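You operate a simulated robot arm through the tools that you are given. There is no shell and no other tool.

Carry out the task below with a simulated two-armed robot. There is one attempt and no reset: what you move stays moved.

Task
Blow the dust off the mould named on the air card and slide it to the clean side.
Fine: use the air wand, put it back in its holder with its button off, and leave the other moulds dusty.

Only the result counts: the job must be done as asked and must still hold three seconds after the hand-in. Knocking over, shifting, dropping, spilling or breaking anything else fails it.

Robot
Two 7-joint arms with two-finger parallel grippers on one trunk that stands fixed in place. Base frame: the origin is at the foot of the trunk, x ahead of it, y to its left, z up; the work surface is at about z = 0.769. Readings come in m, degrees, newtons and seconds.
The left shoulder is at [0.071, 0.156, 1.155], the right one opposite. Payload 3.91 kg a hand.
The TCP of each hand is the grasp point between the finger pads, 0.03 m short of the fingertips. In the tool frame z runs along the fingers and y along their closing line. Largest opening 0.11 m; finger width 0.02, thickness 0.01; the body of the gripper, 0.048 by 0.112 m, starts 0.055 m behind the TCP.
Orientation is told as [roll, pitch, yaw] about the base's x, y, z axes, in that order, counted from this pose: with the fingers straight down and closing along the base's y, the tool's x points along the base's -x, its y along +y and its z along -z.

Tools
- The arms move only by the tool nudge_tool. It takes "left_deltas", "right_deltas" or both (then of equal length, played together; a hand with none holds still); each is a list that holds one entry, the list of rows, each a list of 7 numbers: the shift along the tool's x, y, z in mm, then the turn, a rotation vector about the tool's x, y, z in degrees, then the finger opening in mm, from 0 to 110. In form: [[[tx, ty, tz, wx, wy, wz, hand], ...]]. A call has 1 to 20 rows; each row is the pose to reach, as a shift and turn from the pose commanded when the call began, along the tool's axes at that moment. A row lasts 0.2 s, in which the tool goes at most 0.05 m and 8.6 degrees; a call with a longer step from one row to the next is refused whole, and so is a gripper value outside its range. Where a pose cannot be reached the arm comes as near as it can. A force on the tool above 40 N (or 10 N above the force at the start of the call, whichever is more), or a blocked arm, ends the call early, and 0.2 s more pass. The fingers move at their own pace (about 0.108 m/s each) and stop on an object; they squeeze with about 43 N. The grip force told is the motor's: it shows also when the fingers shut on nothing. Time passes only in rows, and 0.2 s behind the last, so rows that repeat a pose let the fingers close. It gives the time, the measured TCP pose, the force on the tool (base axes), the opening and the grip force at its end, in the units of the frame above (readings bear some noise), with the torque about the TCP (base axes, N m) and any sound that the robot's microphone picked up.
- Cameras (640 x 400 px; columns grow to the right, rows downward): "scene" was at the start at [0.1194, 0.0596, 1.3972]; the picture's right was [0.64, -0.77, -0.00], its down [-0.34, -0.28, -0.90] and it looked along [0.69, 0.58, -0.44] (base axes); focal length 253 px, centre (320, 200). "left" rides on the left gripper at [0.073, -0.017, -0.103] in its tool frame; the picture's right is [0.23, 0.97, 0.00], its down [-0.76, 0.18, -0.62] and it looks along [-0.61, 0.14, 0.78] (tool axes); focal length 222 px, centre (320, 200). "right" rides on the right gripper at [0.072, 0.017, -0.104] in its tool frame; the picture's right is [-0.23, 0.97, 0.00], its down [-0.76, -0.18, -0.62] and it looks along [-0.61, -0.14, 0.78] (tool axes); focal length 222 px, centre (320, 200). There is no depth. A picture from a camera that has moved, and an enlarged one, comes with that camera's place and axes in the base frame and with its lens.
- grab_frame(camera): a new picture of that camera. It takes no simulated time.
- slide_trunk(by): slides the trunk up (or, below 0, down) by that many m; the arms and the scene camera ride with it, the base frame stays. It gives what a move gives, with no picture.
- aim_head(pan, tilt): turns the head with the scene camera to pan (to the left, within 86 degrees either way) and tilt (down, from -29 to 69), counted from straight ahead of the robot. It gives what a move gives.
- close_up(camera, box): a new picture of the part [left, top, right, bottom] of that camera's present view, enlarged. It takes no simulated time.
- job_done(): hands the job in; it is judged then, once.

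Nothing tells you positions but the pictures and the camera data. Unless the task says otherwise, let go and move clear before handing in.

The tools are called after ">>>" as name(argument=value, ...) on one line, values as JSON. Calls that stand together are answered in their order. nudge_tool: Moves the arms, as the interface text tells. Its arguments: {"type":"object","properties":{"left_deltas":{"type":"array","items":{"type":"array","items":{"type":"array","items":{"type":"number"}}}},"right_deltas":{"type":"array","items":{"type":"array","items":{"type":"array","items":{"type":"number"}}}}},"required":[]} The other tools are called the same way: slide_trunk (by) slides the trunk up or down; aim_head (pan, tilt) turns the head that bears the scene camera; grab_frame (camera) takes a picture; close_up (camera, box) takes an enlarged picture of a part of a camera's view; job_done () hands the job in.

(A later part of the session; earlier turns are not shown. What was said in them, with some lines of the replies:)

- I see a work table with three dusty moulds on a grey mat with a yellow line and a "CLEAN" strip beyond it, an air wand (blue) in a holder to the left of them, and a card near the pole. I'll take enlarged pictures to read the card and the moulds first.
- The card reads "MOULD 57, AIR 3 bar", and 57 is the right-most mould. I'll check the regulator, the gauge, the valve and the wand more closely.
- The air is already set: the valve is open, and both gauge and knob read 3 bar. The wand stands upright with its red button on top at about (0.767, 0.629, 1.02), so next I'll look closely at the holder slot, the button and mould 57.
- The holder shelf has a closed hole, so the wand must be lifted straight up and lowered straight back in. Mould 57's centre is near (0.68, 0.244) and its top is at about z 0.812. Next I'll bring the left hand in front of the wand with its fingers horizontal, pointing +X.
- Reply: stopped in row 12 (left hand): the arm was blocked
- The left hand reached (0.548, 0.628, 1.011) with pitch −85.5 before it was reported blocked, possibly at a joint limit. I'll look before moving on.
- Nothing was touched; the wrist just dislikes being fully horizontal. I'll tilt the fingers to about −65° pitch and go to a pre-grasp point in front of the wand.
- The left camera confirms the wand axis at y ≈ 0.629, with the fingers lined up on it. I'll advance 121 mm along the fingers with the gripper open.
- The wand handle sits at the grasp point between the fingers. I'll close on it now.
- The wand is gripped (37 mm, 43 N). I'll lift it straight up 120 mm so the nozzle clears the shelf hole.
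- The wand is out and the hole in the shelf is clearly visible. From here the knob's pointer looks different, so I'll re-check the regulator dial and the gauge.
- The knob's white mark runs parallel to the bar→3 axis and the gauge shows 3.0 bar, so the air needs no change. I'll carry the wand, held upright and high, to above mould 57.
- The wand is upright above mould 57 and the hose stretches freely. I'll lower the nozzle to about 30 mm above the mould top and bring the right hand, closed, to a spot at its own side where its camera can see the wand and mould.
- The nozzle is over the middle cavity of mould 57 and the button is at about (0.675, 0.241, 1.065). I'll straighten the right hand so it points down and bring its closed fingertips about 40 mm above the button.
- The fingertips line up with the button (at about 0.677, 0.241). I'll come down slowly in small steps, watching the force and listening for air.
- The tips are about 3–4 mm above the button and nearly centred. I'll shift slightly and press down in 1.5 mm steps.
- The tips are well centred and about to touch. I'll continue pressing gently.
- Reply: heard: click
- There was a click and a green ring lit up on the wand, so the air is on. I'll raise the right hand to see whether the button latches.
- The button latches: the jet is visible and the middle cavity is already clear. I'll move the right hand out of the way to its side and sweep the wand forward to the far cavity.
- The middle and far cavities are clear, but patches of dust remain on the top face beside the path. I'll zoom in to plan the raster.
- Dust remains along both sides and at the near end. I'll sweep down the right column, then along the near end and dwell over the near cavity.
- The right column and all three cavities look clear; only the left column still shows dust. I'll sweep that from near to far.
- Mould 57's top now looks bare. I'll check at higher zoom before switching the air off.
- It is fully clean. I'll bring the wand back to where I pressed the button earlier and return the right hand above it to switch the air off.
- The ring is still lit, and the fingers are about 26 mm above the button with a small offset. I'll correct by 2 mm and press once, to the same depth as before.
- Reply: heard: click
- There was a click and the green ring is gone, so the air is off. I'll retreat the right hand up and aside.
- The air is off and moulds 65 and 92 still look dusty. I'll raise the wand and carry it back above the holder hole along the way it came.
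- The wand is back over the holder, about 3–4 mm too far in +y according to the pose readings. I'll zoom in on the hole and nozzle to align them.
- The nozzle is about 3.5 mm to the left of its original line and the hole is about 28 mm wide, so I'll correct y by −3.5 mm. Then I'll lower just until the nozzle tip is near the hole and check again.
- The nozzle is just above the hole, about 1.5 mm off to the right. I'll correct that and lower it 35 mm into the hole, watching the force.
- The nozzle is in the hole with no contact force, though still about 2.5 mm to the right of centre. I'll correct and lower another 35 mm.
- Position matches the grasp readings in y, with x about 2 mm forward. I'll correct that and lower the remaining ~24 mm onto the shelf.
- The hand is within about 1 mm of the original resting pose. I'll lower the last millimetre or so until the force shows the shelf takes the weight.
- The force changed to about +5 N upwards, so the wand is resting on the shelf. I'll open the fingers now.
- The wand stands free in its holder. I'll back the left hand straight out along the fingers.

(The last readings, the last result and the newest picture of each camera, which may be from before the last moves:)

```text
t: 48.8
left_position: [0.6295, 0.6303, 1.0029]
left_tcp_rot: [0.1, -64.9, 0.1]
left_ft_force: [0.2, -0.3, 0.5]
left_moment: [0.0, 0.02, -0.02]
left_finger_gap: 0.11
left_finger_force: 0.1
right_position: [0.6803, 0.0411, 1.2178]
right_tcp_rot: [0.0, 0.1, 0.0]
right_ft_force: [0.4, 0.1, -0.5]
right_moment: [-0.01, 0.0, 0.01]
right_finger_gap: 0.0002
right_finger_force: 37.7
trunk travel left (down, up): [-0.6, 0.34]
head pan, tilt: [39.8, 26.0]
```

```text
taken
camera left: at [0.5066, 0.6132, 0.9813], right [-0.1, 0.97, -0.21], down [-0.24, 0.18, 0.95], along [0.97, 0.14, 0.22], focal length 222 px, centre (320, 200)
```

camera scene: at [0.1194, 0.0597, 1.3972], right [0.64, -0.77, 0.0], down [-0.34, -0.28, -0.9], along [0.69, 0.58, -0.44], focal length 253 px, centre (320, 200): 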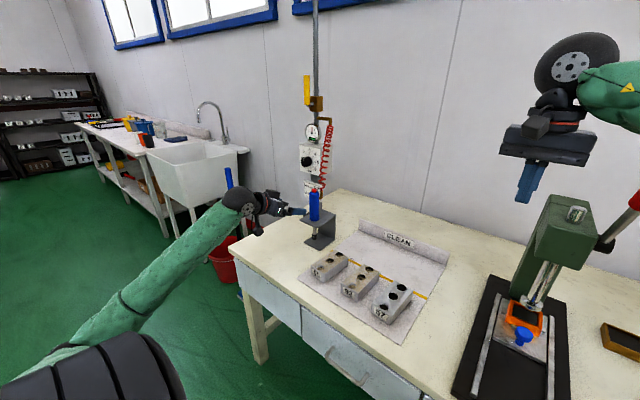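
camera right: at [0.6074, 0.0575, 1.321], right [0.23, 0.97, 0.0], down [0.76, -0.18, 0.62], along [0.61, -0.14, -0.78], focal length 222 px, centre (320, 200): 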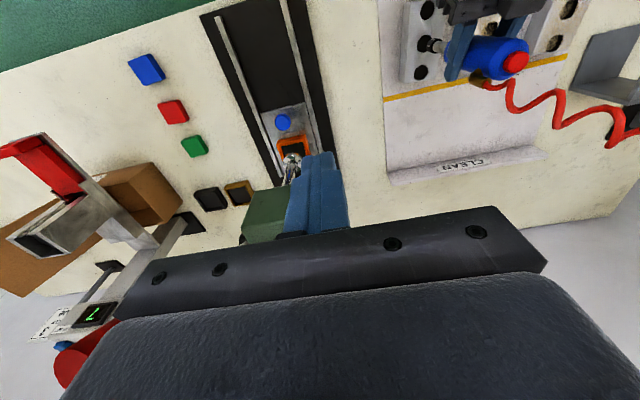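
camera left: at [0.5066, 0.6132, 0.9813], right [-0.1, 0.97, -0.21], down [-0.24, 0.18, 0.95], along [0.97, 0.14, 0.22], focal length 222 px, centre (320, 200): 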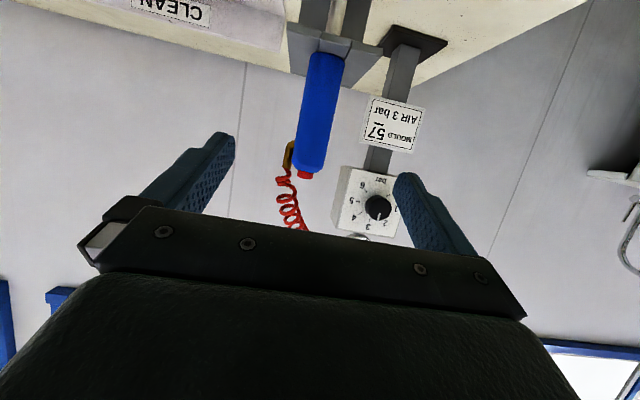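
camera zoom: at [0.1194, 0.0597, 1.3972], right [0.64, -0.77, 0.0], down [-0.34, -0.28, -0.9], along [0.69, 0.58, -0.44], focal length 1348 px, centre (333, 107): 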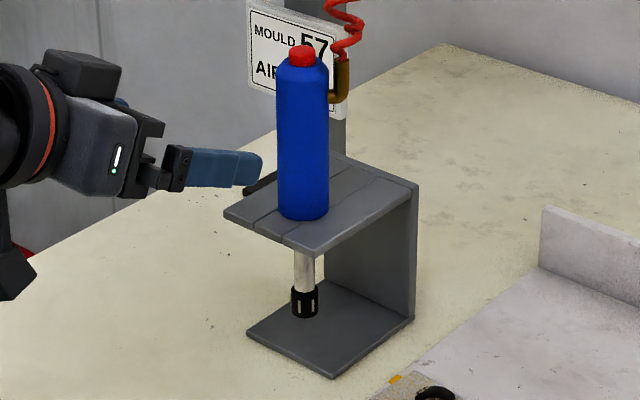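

The wand is upright in its holder with no light on, so that part is done. Next I'll turn the left hand to point straight down and move toward mould 57 to slide it across the yellow line (the far edge of the line is at about x = 0.78).

>>> nudge_tool(left_deltas=[[[-8, -15, -4, 0, 8.2, 0, 110], [-16, -40, -7, 0, 16.4, 0, 110], [-24, -65, -11, 0, 24.6, 0, 100], [-32, -90, -15, 0, 32.8, 0, 90], [-40, -120, -19, 0, 41, 0, 85], [-48, -150, -22, 0, 49.2, 0, 85], [-56, -180, -26, 0, 57.4, 0, 85], [-63.4, -200, -29.6, 0, 65, 0, 85], [-63.4, -200, -29.6, 0, 65, 0, 85]]])

>>> grab_frame(camera="scene")

>>> grab_frame(camera="left")

```text
t: 50.8
left_position: [0.6279, 0.4292, 1.077]
left_tcp_rot: [0.1, -0.1, 0.0]
left_ft_force: [0.3, -0.1, 0.9]
left_moment: [0.01, -0.05, 0.01]
left_finger_gap: 0.085
left_finger_force: 0.1
right_position: [0.6788, 0.0398, 1.2184]
right_tcp_rot: [0.1, 0.0, -0.1]
right_ft_force: [-0.1, -0.4, 0.8]
right_moment: [0.03, -0.02, 0.03]
right_finger_gap: 0.0
right_finger_force: 37.6
trunk travel left (down, up): [-0.6, 0.34]
head pan, tilt: [39.8, 26.0]
```

```text
taken
camera scene: at [0.1179, 0.0578, 1.3973], right [0.64, -0.77, 0.0], down [-0.34, -0.28, -0.9], along [0.69, 0.58, -0.44], focal length 253 px, centre (320, 200)
```

scene: 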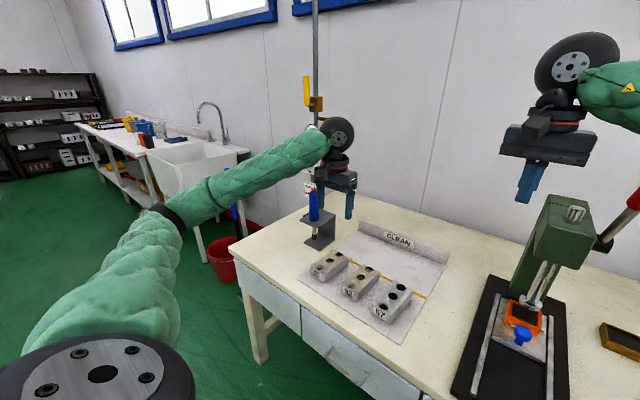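

```text
taken
camera left: at [0.5565, 0.4123, 1.1793], right [-0.23, 0.97, 0.0], down [0.76, 0.18, 0.62], along [0.61, 0.14, -0.78], focal length 222 px, centre (320, 200)
```

left: 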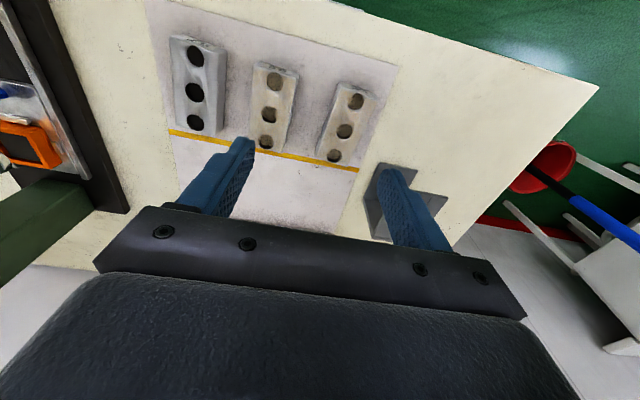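

The view is clear: 57 is clean and 92 and 65 are still dusty. I'll move the left hand above mould 57, turned about −5° to match it, and shift the right hand further aside.

>>> nudge_tool(left_deltas=[[[-8, -25, 12, 0, 0, 0.8, 85], [-17, -60, 30, 0, 0, 1.6, 85], [-26, -95, 55, 0, 0, 2.4, 85], [-35, -130, 80, 0, 0, 3.2, 85], [-44, -160, 105, 0, 0, 4, 85], [-53, -185, 127, 0, 0, 4.8, 85], [-53, -185, 127, 0, 0, 4.8, 85]]], right_deltas=[[[15, -30, -5, 0, 0, 0, 0], [30, -60, -10, 0, 0, 0, 0], [45, -90, -15, 0, 0, 0, 0], [60, -120, -20, 0, 0, 0, 0], [70, -140, -25, 0, 0, 0, 0], [80, -150, -30, 0, 0, 0, 0], [80, -150, -30, 0, 0, 0, 0]]])

>>> grab_frame(camera="left")

>>> close_up(camera="scene", box=[340, 200, 450, 330])

```text
t: 52.4
left_position: [0.6861, 0.2462, 0.9467]
left_tcp_rot: [-0.1, -0.1, -4.8]
left_ft_force: [0.5, -0.4, -0.6]
left_moment: [0.02, -0.01, 0.01]
left_finger_gap: 0.0851
left_finger_force: 0.0
right_position: [0.6001, -0.1073, 1.2517]
right_tcp_rot: [0.1, 0.1, -0.1]
right_ft_force: [0.3, 0.7, -0.3]
right_moment: [-0.04, -0.02, 0.01]
right_finger_gap: 0.0
right_finger_force: 37.8
trunk travel left (down, up): [-0.6, 0.34]
head pan, tilt: [39.8, 26.0]
```

```text
taken
camera left: at [0.6136, 0.2353, 1.0494], right [-0.15, 0.99, 0.0], down [0.77, 0.11, 0.62], along [0.62, 0.09, -0.78], focal length 222 px, centre (320, 200)
```

left: 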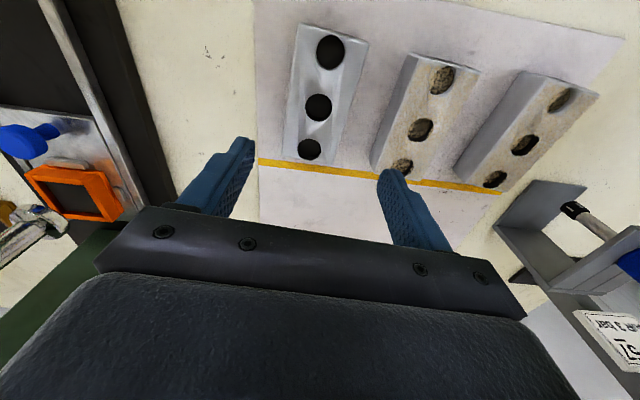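

```text
3.08 times, centred on (395, 265) of scene
camera zoom: at [0.1195, 0.0598, 1.3972], right [0.64, -0.77, 0.0], down [-0.34, -0.28, -0.9], along [0.69, 0.58, -0.44], focal length 778 px, centre (89, 0)
```

zoom: 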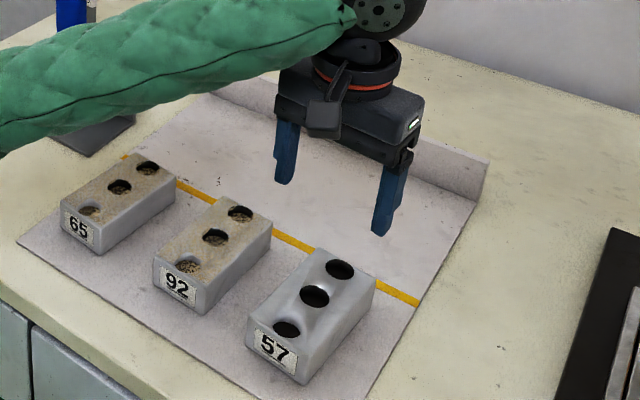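

From the left camera mould 57's centre is (0.681, 0.243), with a yaw of −4.5°. I'll centre over it and descend most of the way with the fingers straddling it.

>>> nudge_tool(left_deltas=[[[2, -1.8, 20, 0, 0, 0, 85], [4.3, -3.6, 45, 0, 0, 0, 85], [4.3, -3.6, 70, 0, 0, 0, 85], [4.3, -3.6, 85, 0, 0, 0, 85], [4.3, -3.6, 92, 0, 0, 0, 85], [4.3, -3.6, 92, 0, 0, 0, 85]]])

>>> grab_frame(camera="left")

>>> close_up(camera="scene", box=[350, 240, 450, 330])

```text
t: 53.8
left_position: [0.6805, 0.2401, 0.8557]
left_tcp_rot: [0.0, 0.0, -4.8]
left_ft_force: [-0.1, 0.3, 0.9]
left_moment: [0.01, 0.0, 0.02]
left_finger_gap: 0.085
left_finger_force: 0.1
right_position: [0.5998, -0.1074, 1.2498]
right_tcp_rot: [0.0, 0.0, -0.1]
right_ft_force: [-0.3, -0.3, 0.5]
right_moment: [0.0, 0.01, 0.01]
right_finger_gap: 0.0
right_finger_force: 37.9
trunk travel left (down, up): [-0.6, 0.34]
head pan, tilt: [39.8, 26.0]
```

```text
taken
camera left: at [0.6075, 0.2298, 0.9575], right [-0.15, 0.99, 0.0], down [0.77, 0.11, 0.62], along [0.62, 0.09, -0.78], focal length 222 px, centre (320, 200)
```

left: 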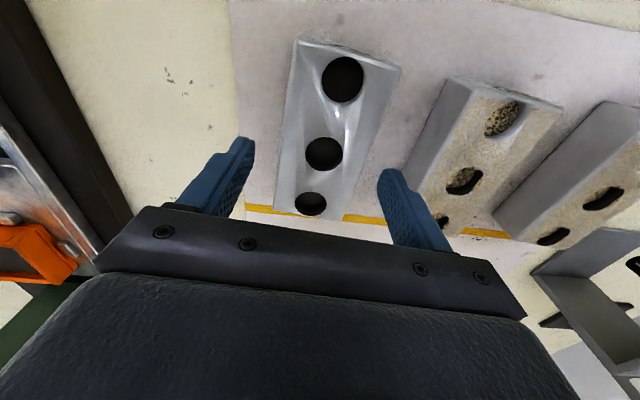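

```text
4.44 times, centred on (400, 285) of scene
camera zoom: at [0.1195, 0.0593, 1.3972], right [0.64, -0.77, 0.0], down [-0.34, -0.28, -0.9], along [0.69, 0.58, -0.44], focal length 1123 px, centre (-36, -178)
```

zoom: 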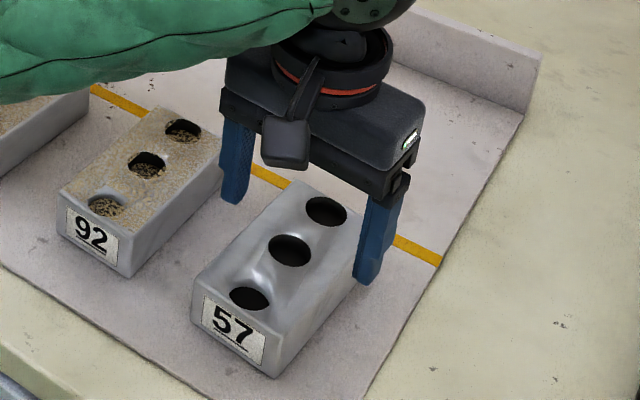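

The fingers straddle mould 57 with about 27 mm to spare from mould 92. I'll shift 2.5 mm in +y and descend to grip height, with the tips about 7 mm above the mat.

>>> nudge_tool(left_deltas=[[[0, 2.5, 10, 0, 0, 0, 85], [0, 2.5, 22, 0, 0, 0, 85], [0, 2.5, 34, 0, 0, 0, 85], [0, 2.5, 43, 0, 0, 0, 85], [0, 2.5, 47, 0, 0, 0, 85], [0, 2.5, 47, 0, 0, 0, 85]]])

>>> grab_frame(camera="left")

>>> close_up(camera="scene", box=[350, 240, 450, 330])

```text
t: 55.2
left_position: [0.6802, 0.2425, 0.8072]
left_tcp_rot: [0.0, 0.0, -4.8]
left_ft_force: [-0.9, -0.4, -0.1]
left_moment: [-0.02, 0.0, 0.0]
left_finger_gap: 0.085
left_finger_force: 0.0
right_position: [0.5991, -0.1067, 1.2505]
right_tcp_rot: [0.1, 0.1, -0.1]
right_ft_force: [0.1, 1.2, 0.1]
right_moment: [-0.01, 0.03, -0.04]
right_finger_gap: 0.0
right_finger_force: 37.1
trunk travel left (down, up): [-0.6, 0.34]
head pan, tilt: [39.8, 26.0]
```

```text
taken
camera left: at [0.6075, 0.2323, 0.9102], right [-0.15, 0.99, 0.0], down [0.77, 0.11, 0.62], along [0.62, 0.09, -0.78], focal length 222 px, centre (320, 200)
```

left: 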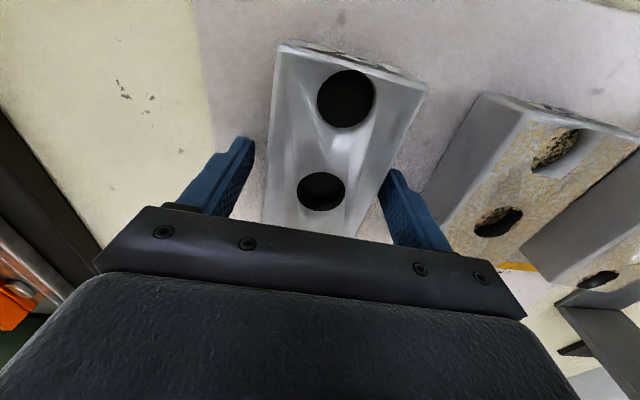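

```text
4.44 times, centred on (400, 285) of scene
camera zoom: at [0.1195, 0.0593, 1.3972], right [0.64, -0.77, 0.0], down [-0.34, -0.28, -0.9], along [0.69, 0.58, -0.44], focal length 1123 px, centre (-36, -178)
```

zoom: 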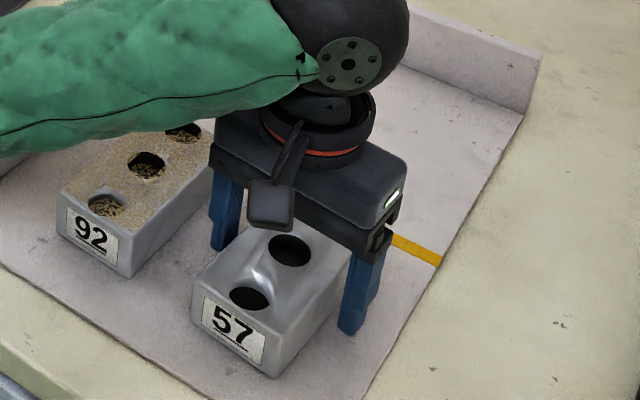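

Both fingers are beside mould 57 and clear of mould 92. I'll close the grip on it.

>>> nudge_tool(left_deltas=[[[0, 0, 0, 0, 0, 0, 70], [0, 0, 0, 0, 0, 0, 60], [0, 0, 0, 0, 0, 0, 45], [0, 0, 0, 0, 0, 0, 45], [0, 0, 0, 0, 0, 0, 45]]])

>>> grab_frame(camera="left")

```text
t: 56.4
left_position: [0.6795, 0.2443, 0.8075]
left_tcp_rot: [0.0, 0.0, -4.8]
left_ft_force: [0.2, 1.3, -0.1]
left_moment: [0.12, 0.1, 0.03]
left_finger_gap: 0.0659
left_finger_force: 42.6
right_position: [0.5983, -0.1079, 1.2512]
right_tcp_rot: [0.0, 0.0, -0.1]
right_ft_force: [0.0, -0.5, 0.0]
right_moment: [0.0, -0.01, 0.03]
right_finger_gap: 0.0001
right_finger_force: 37.1
trunk travel left (down, up): [-0.6, 0.34]
head pan, tilt: [39.8, 26.0]
```

```text
taken
camera left: at [0.6075, 0.2323, 0.9103], right [-0.15, 0.99, 0.0], down [0.77, 0.11, 0.62], along [0.62, 0.09, -0.78], focal length 222 px, centre (320, 200)
```

left: 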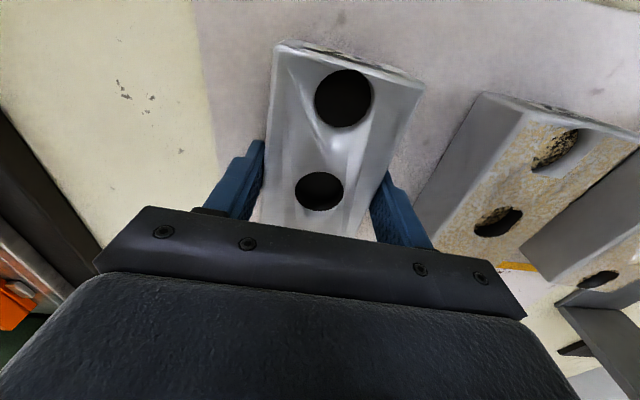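

Mould 57 is held (66 mm). I'll slide it 100 mm in +X along the mat and check forces halfway.

>>> nudge_tool(left_deltas=[[[-8, 0.7, 0, 0, 0, 0, 45], [-24, 2, 0, 0, 0, 0, 45], [-44, 3.7, 0, 0, 0, 0, 45], [-64, 5.4, 0, 0, 0, 0, 45], [-84, 7, 0, 0, 0, 0, 45], [-100, 8.4, 0, 0, 0, 0, 45], [-100, 8.4, 0, 0, 0, 0, 45]]])

>>> grab_frame(camera="scene")

>>> grab_frame(camera="left")

```text
t: 58.0
left_position: [0.7807, 0.243, 0.8094]
left_tcp_rot: [0.0, -0.1, -4.9]
left_ft_force: [0.1, 0.5, 0.3]
left_moment: [0.0, 0.0, 0.01]
left_finger_gap: 0.0657
left_finger_force: 42.6
right_position: [0.6, -0.1086, 1.2498]
right_tcp_rot: [0.1, 0.0, -0.1]
right_ft_force: [-0.8, 0.3, 0.7]
right_moment: [0.01, 0.01, 0.01]
right_finger_gap: 0.0
right_finger_force: 38.3
trunk travel left (down, up): [-0.6, 0.34]
head pan, tilt: [39.8, 26.0]
```

```text
taken
camera scene: at [0.1197, 0.0596, 1.3972], right [0.64, -0.77, 0.0], down [-0.34, -0.28, -0.9], along [0.69, 0.58, -0.44], focal length 253 px, centre (320, 200)
```

scene: 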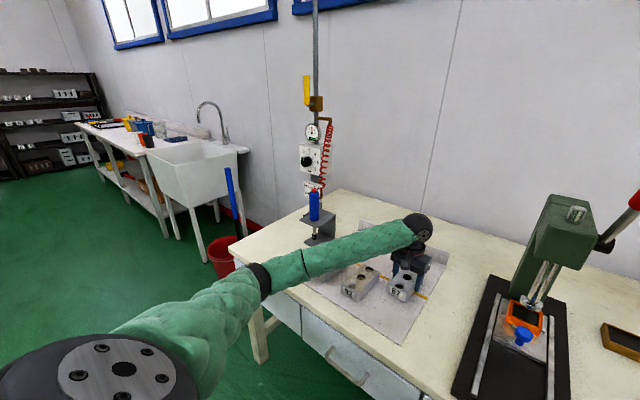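

```text
taken
camera left: at [0.7083, 0.233, 0.9122], right [-0.15, 0.99, 0.0], down [0.77, 0.11, 0.62], along [0.62, 0.09, -0.78], focal length 222 px, centre (320, 200)
```

left: 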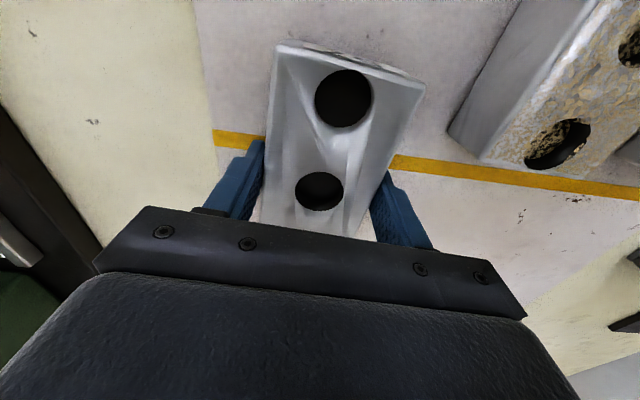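

It slides well and the forces are low. I'll go another 95 mm so the mould lies fully beyond the yellow line, short of the fence.

>>> nudge_tool(left_deltas=[[[-8, 0.7, 0, 0, 0, 0, 45], [-24, 2, 0, 0, 0, 0, 45], [-44, 3.7, 0, 0, 0, 0, 45], [-64, 5.4, 0, 0, 0, 0, 45], [-82, 6.9, 0, 0, 0, 0, 45], [-95, 8, 0, 0, 0, 0, 45], [-95, 8, 0, 0, 0, 0, 45]]])

>>> grab_frame(camera="scene")

>>> close_up(camera="scene", box=[340, 200, 460, 330])

>>> grab_frame(camera="left")

```text
t: 59.6
left_position: [0.8767, 0.244, 0.8081]
left_tcp_rot: [-0.1, -0.1, -4.8]
left_ft_force: [-0.6, -0.8, 4.0]
left_moment: [-0.1, 0.69, 0.13]
left_finger_gap: 0.0657
left_finger_force: 42.9
right_position: [0.5996, -0.1073, 1.2509]
right_tcp_rot: [-0.1, 0.0, -0.2]
right_ft_force: [0.7, 0.6, 0.4]
right_moment: [0.01, 0.0, 0.0]
right_finger_gap: 0.0
right_finger_force: 37.6
trunk travel left (down, up): [-0.6, 0.34]
head pan, tilt: [39.8, 26.0]
```

```text
taken
camera scene: at [0.1193, 0.0591, 1.3973], right [0.64, -0.77, 0.0], down [-0.34, -0.28, -0.9], along [0.69, 0.58, -0.44], focal length 253 px, centre (320, 200)
```

scene: 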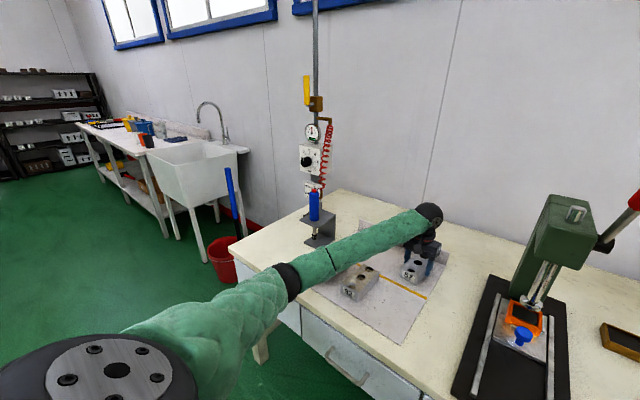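

```text
3.08 times, centred on (400, 265) of scene
camera zoom: at [0.1193, 0.0591, 1.3973], right [0.64, -0.77, 0.0], down [-0.34, -0.28, -0.9], along [0.69, 0.58, -0.44], focal length 778 px, centre (74, 0)
```

zoom: 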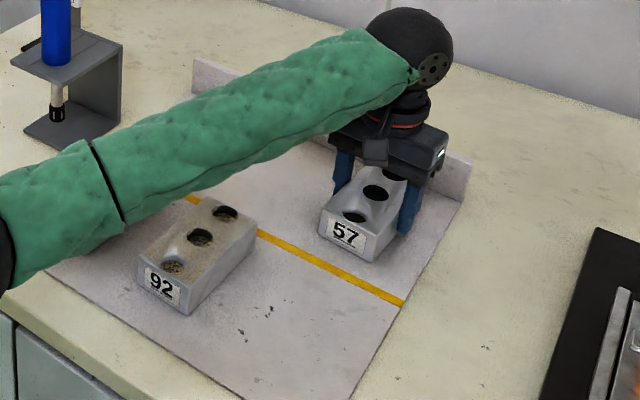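

```text
taken
camera left: at [0.8042, 0.2323, 0.9102], right [-0.14, 0.99, 0.0], down [0.77, 0.11, 0.62], along [0.62, 0.09, -0.78], focal length 222 px, centre (320, 200)
```

left: 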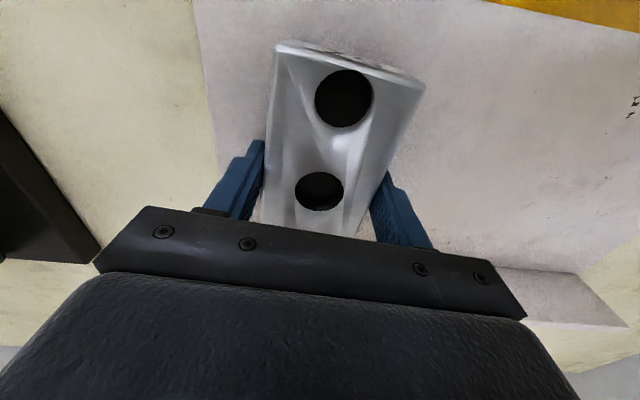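

Mould 57 is fully on the clean side with margin to both line and fence. I'll open the fingers and lift straight up.

>>> nudge_tool(left_deltas=[[[0, 0, 0, 0, 0, 0, 70], [0, 0, 0, 0, 0, 0, 85], [0, 0, 0, 0, 0, 0, 90], [0, 0, -15, 0, 0, 0, 90], [0, 0, -40, 0, 0, 0, 90], [0, 0, -80, 0, 0, 0, 90], [0, 0, -120, 0, 0, 0, 90], [0, 0, -160, 0, 0, 0, 90], [0, 0, -160, 0, 0, 0, 90]]])

>>> close_up(camera="scene", box=[340, 200, 460, 330])

>>> grab_frame(camera="left")

```text
t: 61.6
left_position: [0.875, 0.2438, 0.9667]
left_tcp_rot: [0.0, 0.0, -4.8]
left_ft_force: [0.6, 0.1, -0.3]
left_moment: [-0.01, 0.01, -0.02]
left_finger_gap: 0.0897
left_finger_force: 0.1
right_position: [0.6001, -0.1077, 1.2514]
right_tcp_rot: [0.0, 0.0, 0.0]
right_ft_force: [0.1, -0.2, 0.0]
right_moment: [-0.04, 0.01, 0.0]
right_finger_gap: 0.0
right_finger_force: 37.5
trunk travel left (down, up): [-0.6, 0.34]
head pan, tilt: [39.8, 26.0]
```

```text
3.08 times, centred on (400, 265) of scene
camera zoom: at [0.1202, 0.0597, 1.397], right [0.64, -0.77, 0.0], down [-0.34, -0.28, -0.9], along [0.69, 0.58, -0.44], focal length 778 px, centre (74, 0)
```

zoom: 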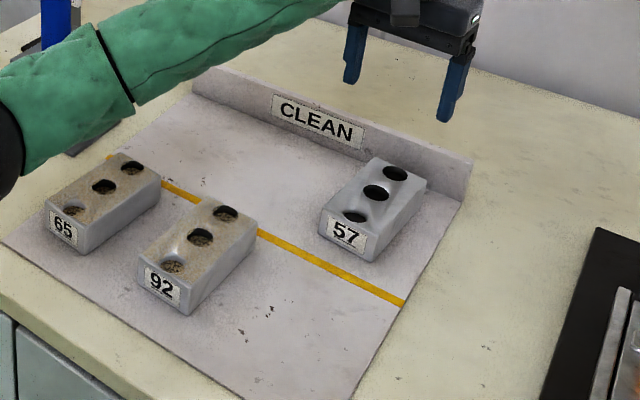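

```text
taken
camera left: at [0.8018, 0.2321, 1.0689], right [-0.15, 0.99, 0.0], down [0.77, 0.11, 0.62], along [0.62, 0.09, -0.78], focal length 222 px, centre (320, 200)
```

left: 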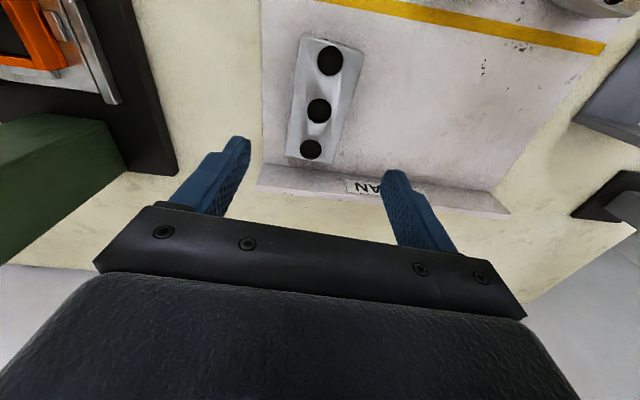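

Mould 57 rests on the clean side. I'll raise the left hand well clear and back, then verify the wand and the other moulds.

>>> nudge_tool(left_deltas=[[[0, 0, -40, 0, 0, 0, 90], [20, 0, -80, 0, 0, 0, 90], [50, 0, -115, 0, 0, 0, 90], [85, 10, -145, 0, 0, 0, 90], [120, 20, -175, 0, 0, 0, 90], [155, 30, -205, 0, 0, 0, 90], [190, 50, -230, 0, 0, 0, 90], [225, 70, -250, 0, 0, 0, 90], [260, 90, -270, 0, 0, 0, 90], [290, 110, -280, 0, 0, 0, 90], [290, 110, -280, 0, 0, 0, 90]]])

>>> grab_frame(camera="scene")

>>> close_up(camera="scene", box=[290, 200, 460, 340])

>>> close_up(camera="scene", box=[290, 110, 350, 255])

>>> grab_frame(camera="left")

```text
t: 64.0
left_position: [0.5979, 0.3737, 1.2486]
left_tcp_rot: [0.1, 0.0, -4.9]
left_ft_force: [0.5, 0.5, 0.4]
left_moment: [0.0, -0.02, 0.0]
left_finger_gap: 0.09
left_finger_force: 0.0
right_position: [0.5995, -0.1074, 1.2502]
right_tcp_rot: [0.1, 0.1, -0.1]
right_ft_force: [1.0, -0.2, -0.1]
right_moment: [0.01, -0.04, 0.0]
right_finger_gap: 0.0
right_finger_force: 37.6
trunk travel left (down, up): [-0.6, 0.34]
head pan, tilt: [39.8, 26.0]
```

```text
taken
camera scene: at [0.1205, 0.0587, 1.397], right [0.64, -0.77, 0.0], down [-0.34, -0.28, -0.9], along [0.69, 0.58, -0.44], focal length 253 px, centre (320, 200)
```

scene: 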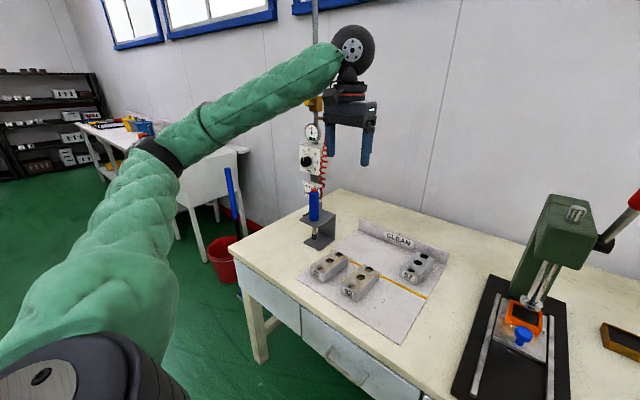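

```text
2.86 times, centred on (375, 270) of scene
camera zoom: at [0.1205, 0.0587, 1.397], right [0.64, -0.77, 0.0], down [-0.34, -0.28, -0.9], along [0.69, 0.58, -0.44], focal length 722 px, centre (163, 0)
```

zoom: 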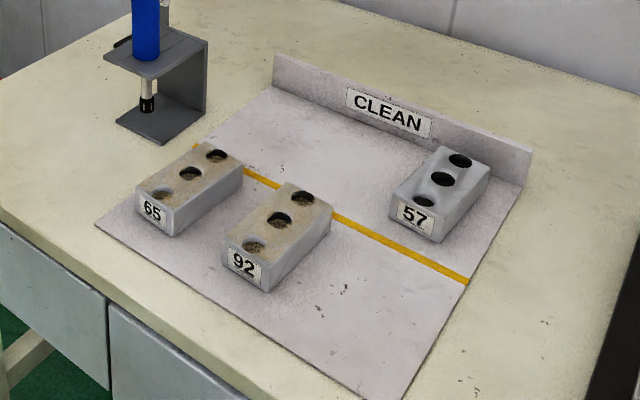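

```text
2.76 times, centred on (320, 182) of scene
camera zoom: at [0.1205, 0.0587, 1.397], right [0.64, -0.77, 0.0], down [-0.34, -0.28, -0.9], along [0.69, 0.58, -0.44], focal length 697 px, centre (320, 248)
```

zoom: 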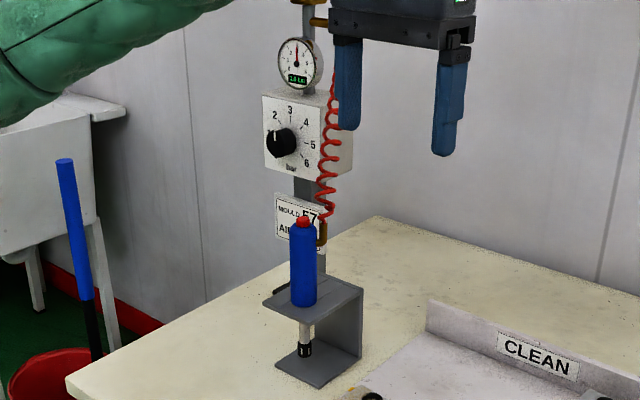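

```text
taken
camera left: at [0.5252, 0.364, 1.3508], right [-0.14, 0.99, 0.0], down [0.77, 0.11, 0.62], along [0.62, 0.09, -0.78], focal length 222 px, centre (320, 200)
```

left: 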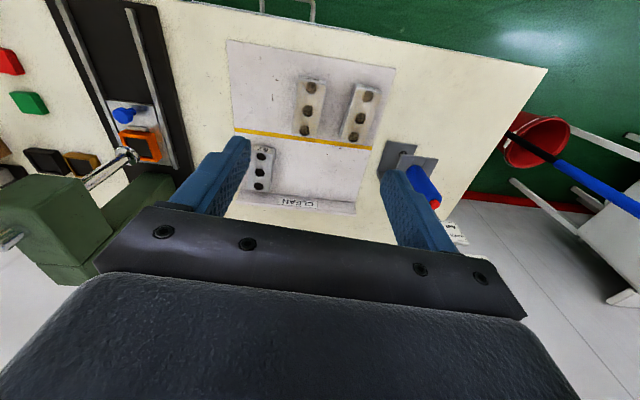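

Everything looks as asked: 57 is clean on the clean side, the wand is in its holder with no light, and the gauge is still at 3 bar. I'll make one last close check of moulds 65 and 92 and the wand's button.

>>> close_up(camera="scene", box=[305, 240, 385, 305])

>>> close_up(camera="scene", box=[295, 180, 345, 255])

>>> close_up(camera="scene", box=[390, 235, 450, 295])

```text
6.15 times, centred on (345, 272) of scene
camera zoom: at [0.1205, 0.0587, 1.397], right [0.64, -0.77, 0.0], down [-0.34, -0.28, -0.9], along [0.69, 0.58, -0.44], focal length 1555 px, centre (166, -246)
```

zoom: 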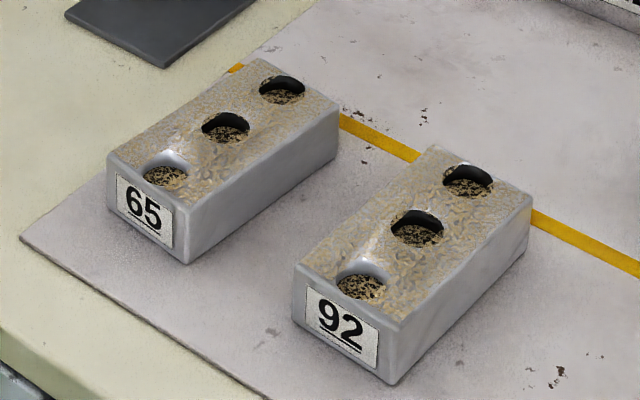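

```text
5.33 times, centred on (320, 218) of scene
camera zoom: at [0.1205, 0.0587, 1.397], right [0.64, -0.77, 0.0], down [-0.34, -0.28, -0.9], along [0.69, 0.58, -0.44], focal length 1348 px, centre (320, 107)
```

zoom: 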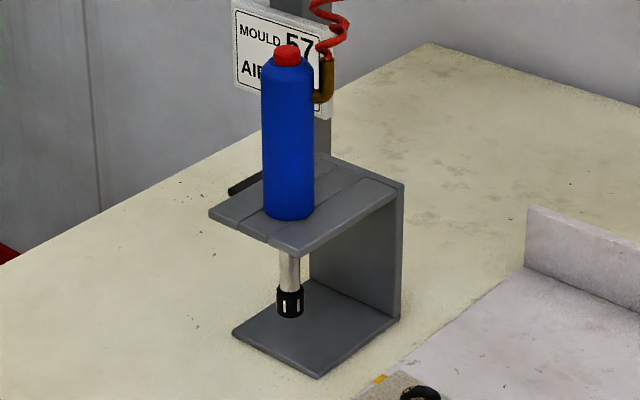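

```text
6.67 times, centred on (420, 265) of scene
camera zoom: at [0.1205, 0.0587, 1.397], right [0.64, -0.77, 0.0], down [-0.34, -0.28, -0.9], along [0.69, 0.58, -0.44], focal length 1685 px, centre (-347, -233)
```

zoom: 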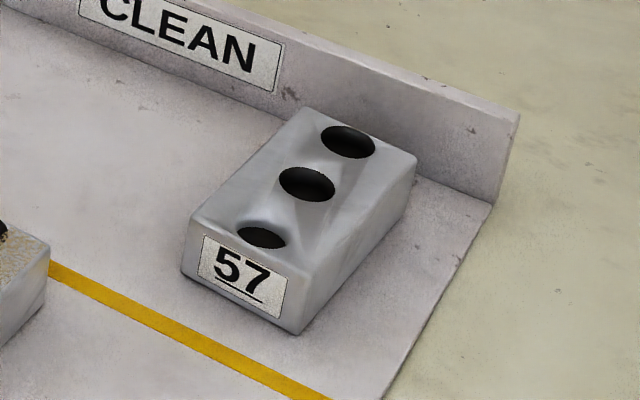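

Mould 57 is clean and fully on the clean side, and moulds 65 and 92 are still dusty and in place. The wand stands in its holder with its button off, and both hands are clear, so I'm handing the job in.

>>> job_done()

```text
The job is handed in.
```

The job is handed in. Mould 57, the one named on the air card, is blown clean and sits fully past the yellow line on the clean side.

- **Air:** the regulator and gauge already read 3 bar, as the card asked, so I left them alone.
- **Wand:** it stands back in its holder with the button off. The green ring went out with the second click and did not come back on.
- **Other moulds:** 65 and 92 are still dusty and in their original places.

Both grippers had let go and were clear when I handed in, and the final pictures showed nothing else out of place.
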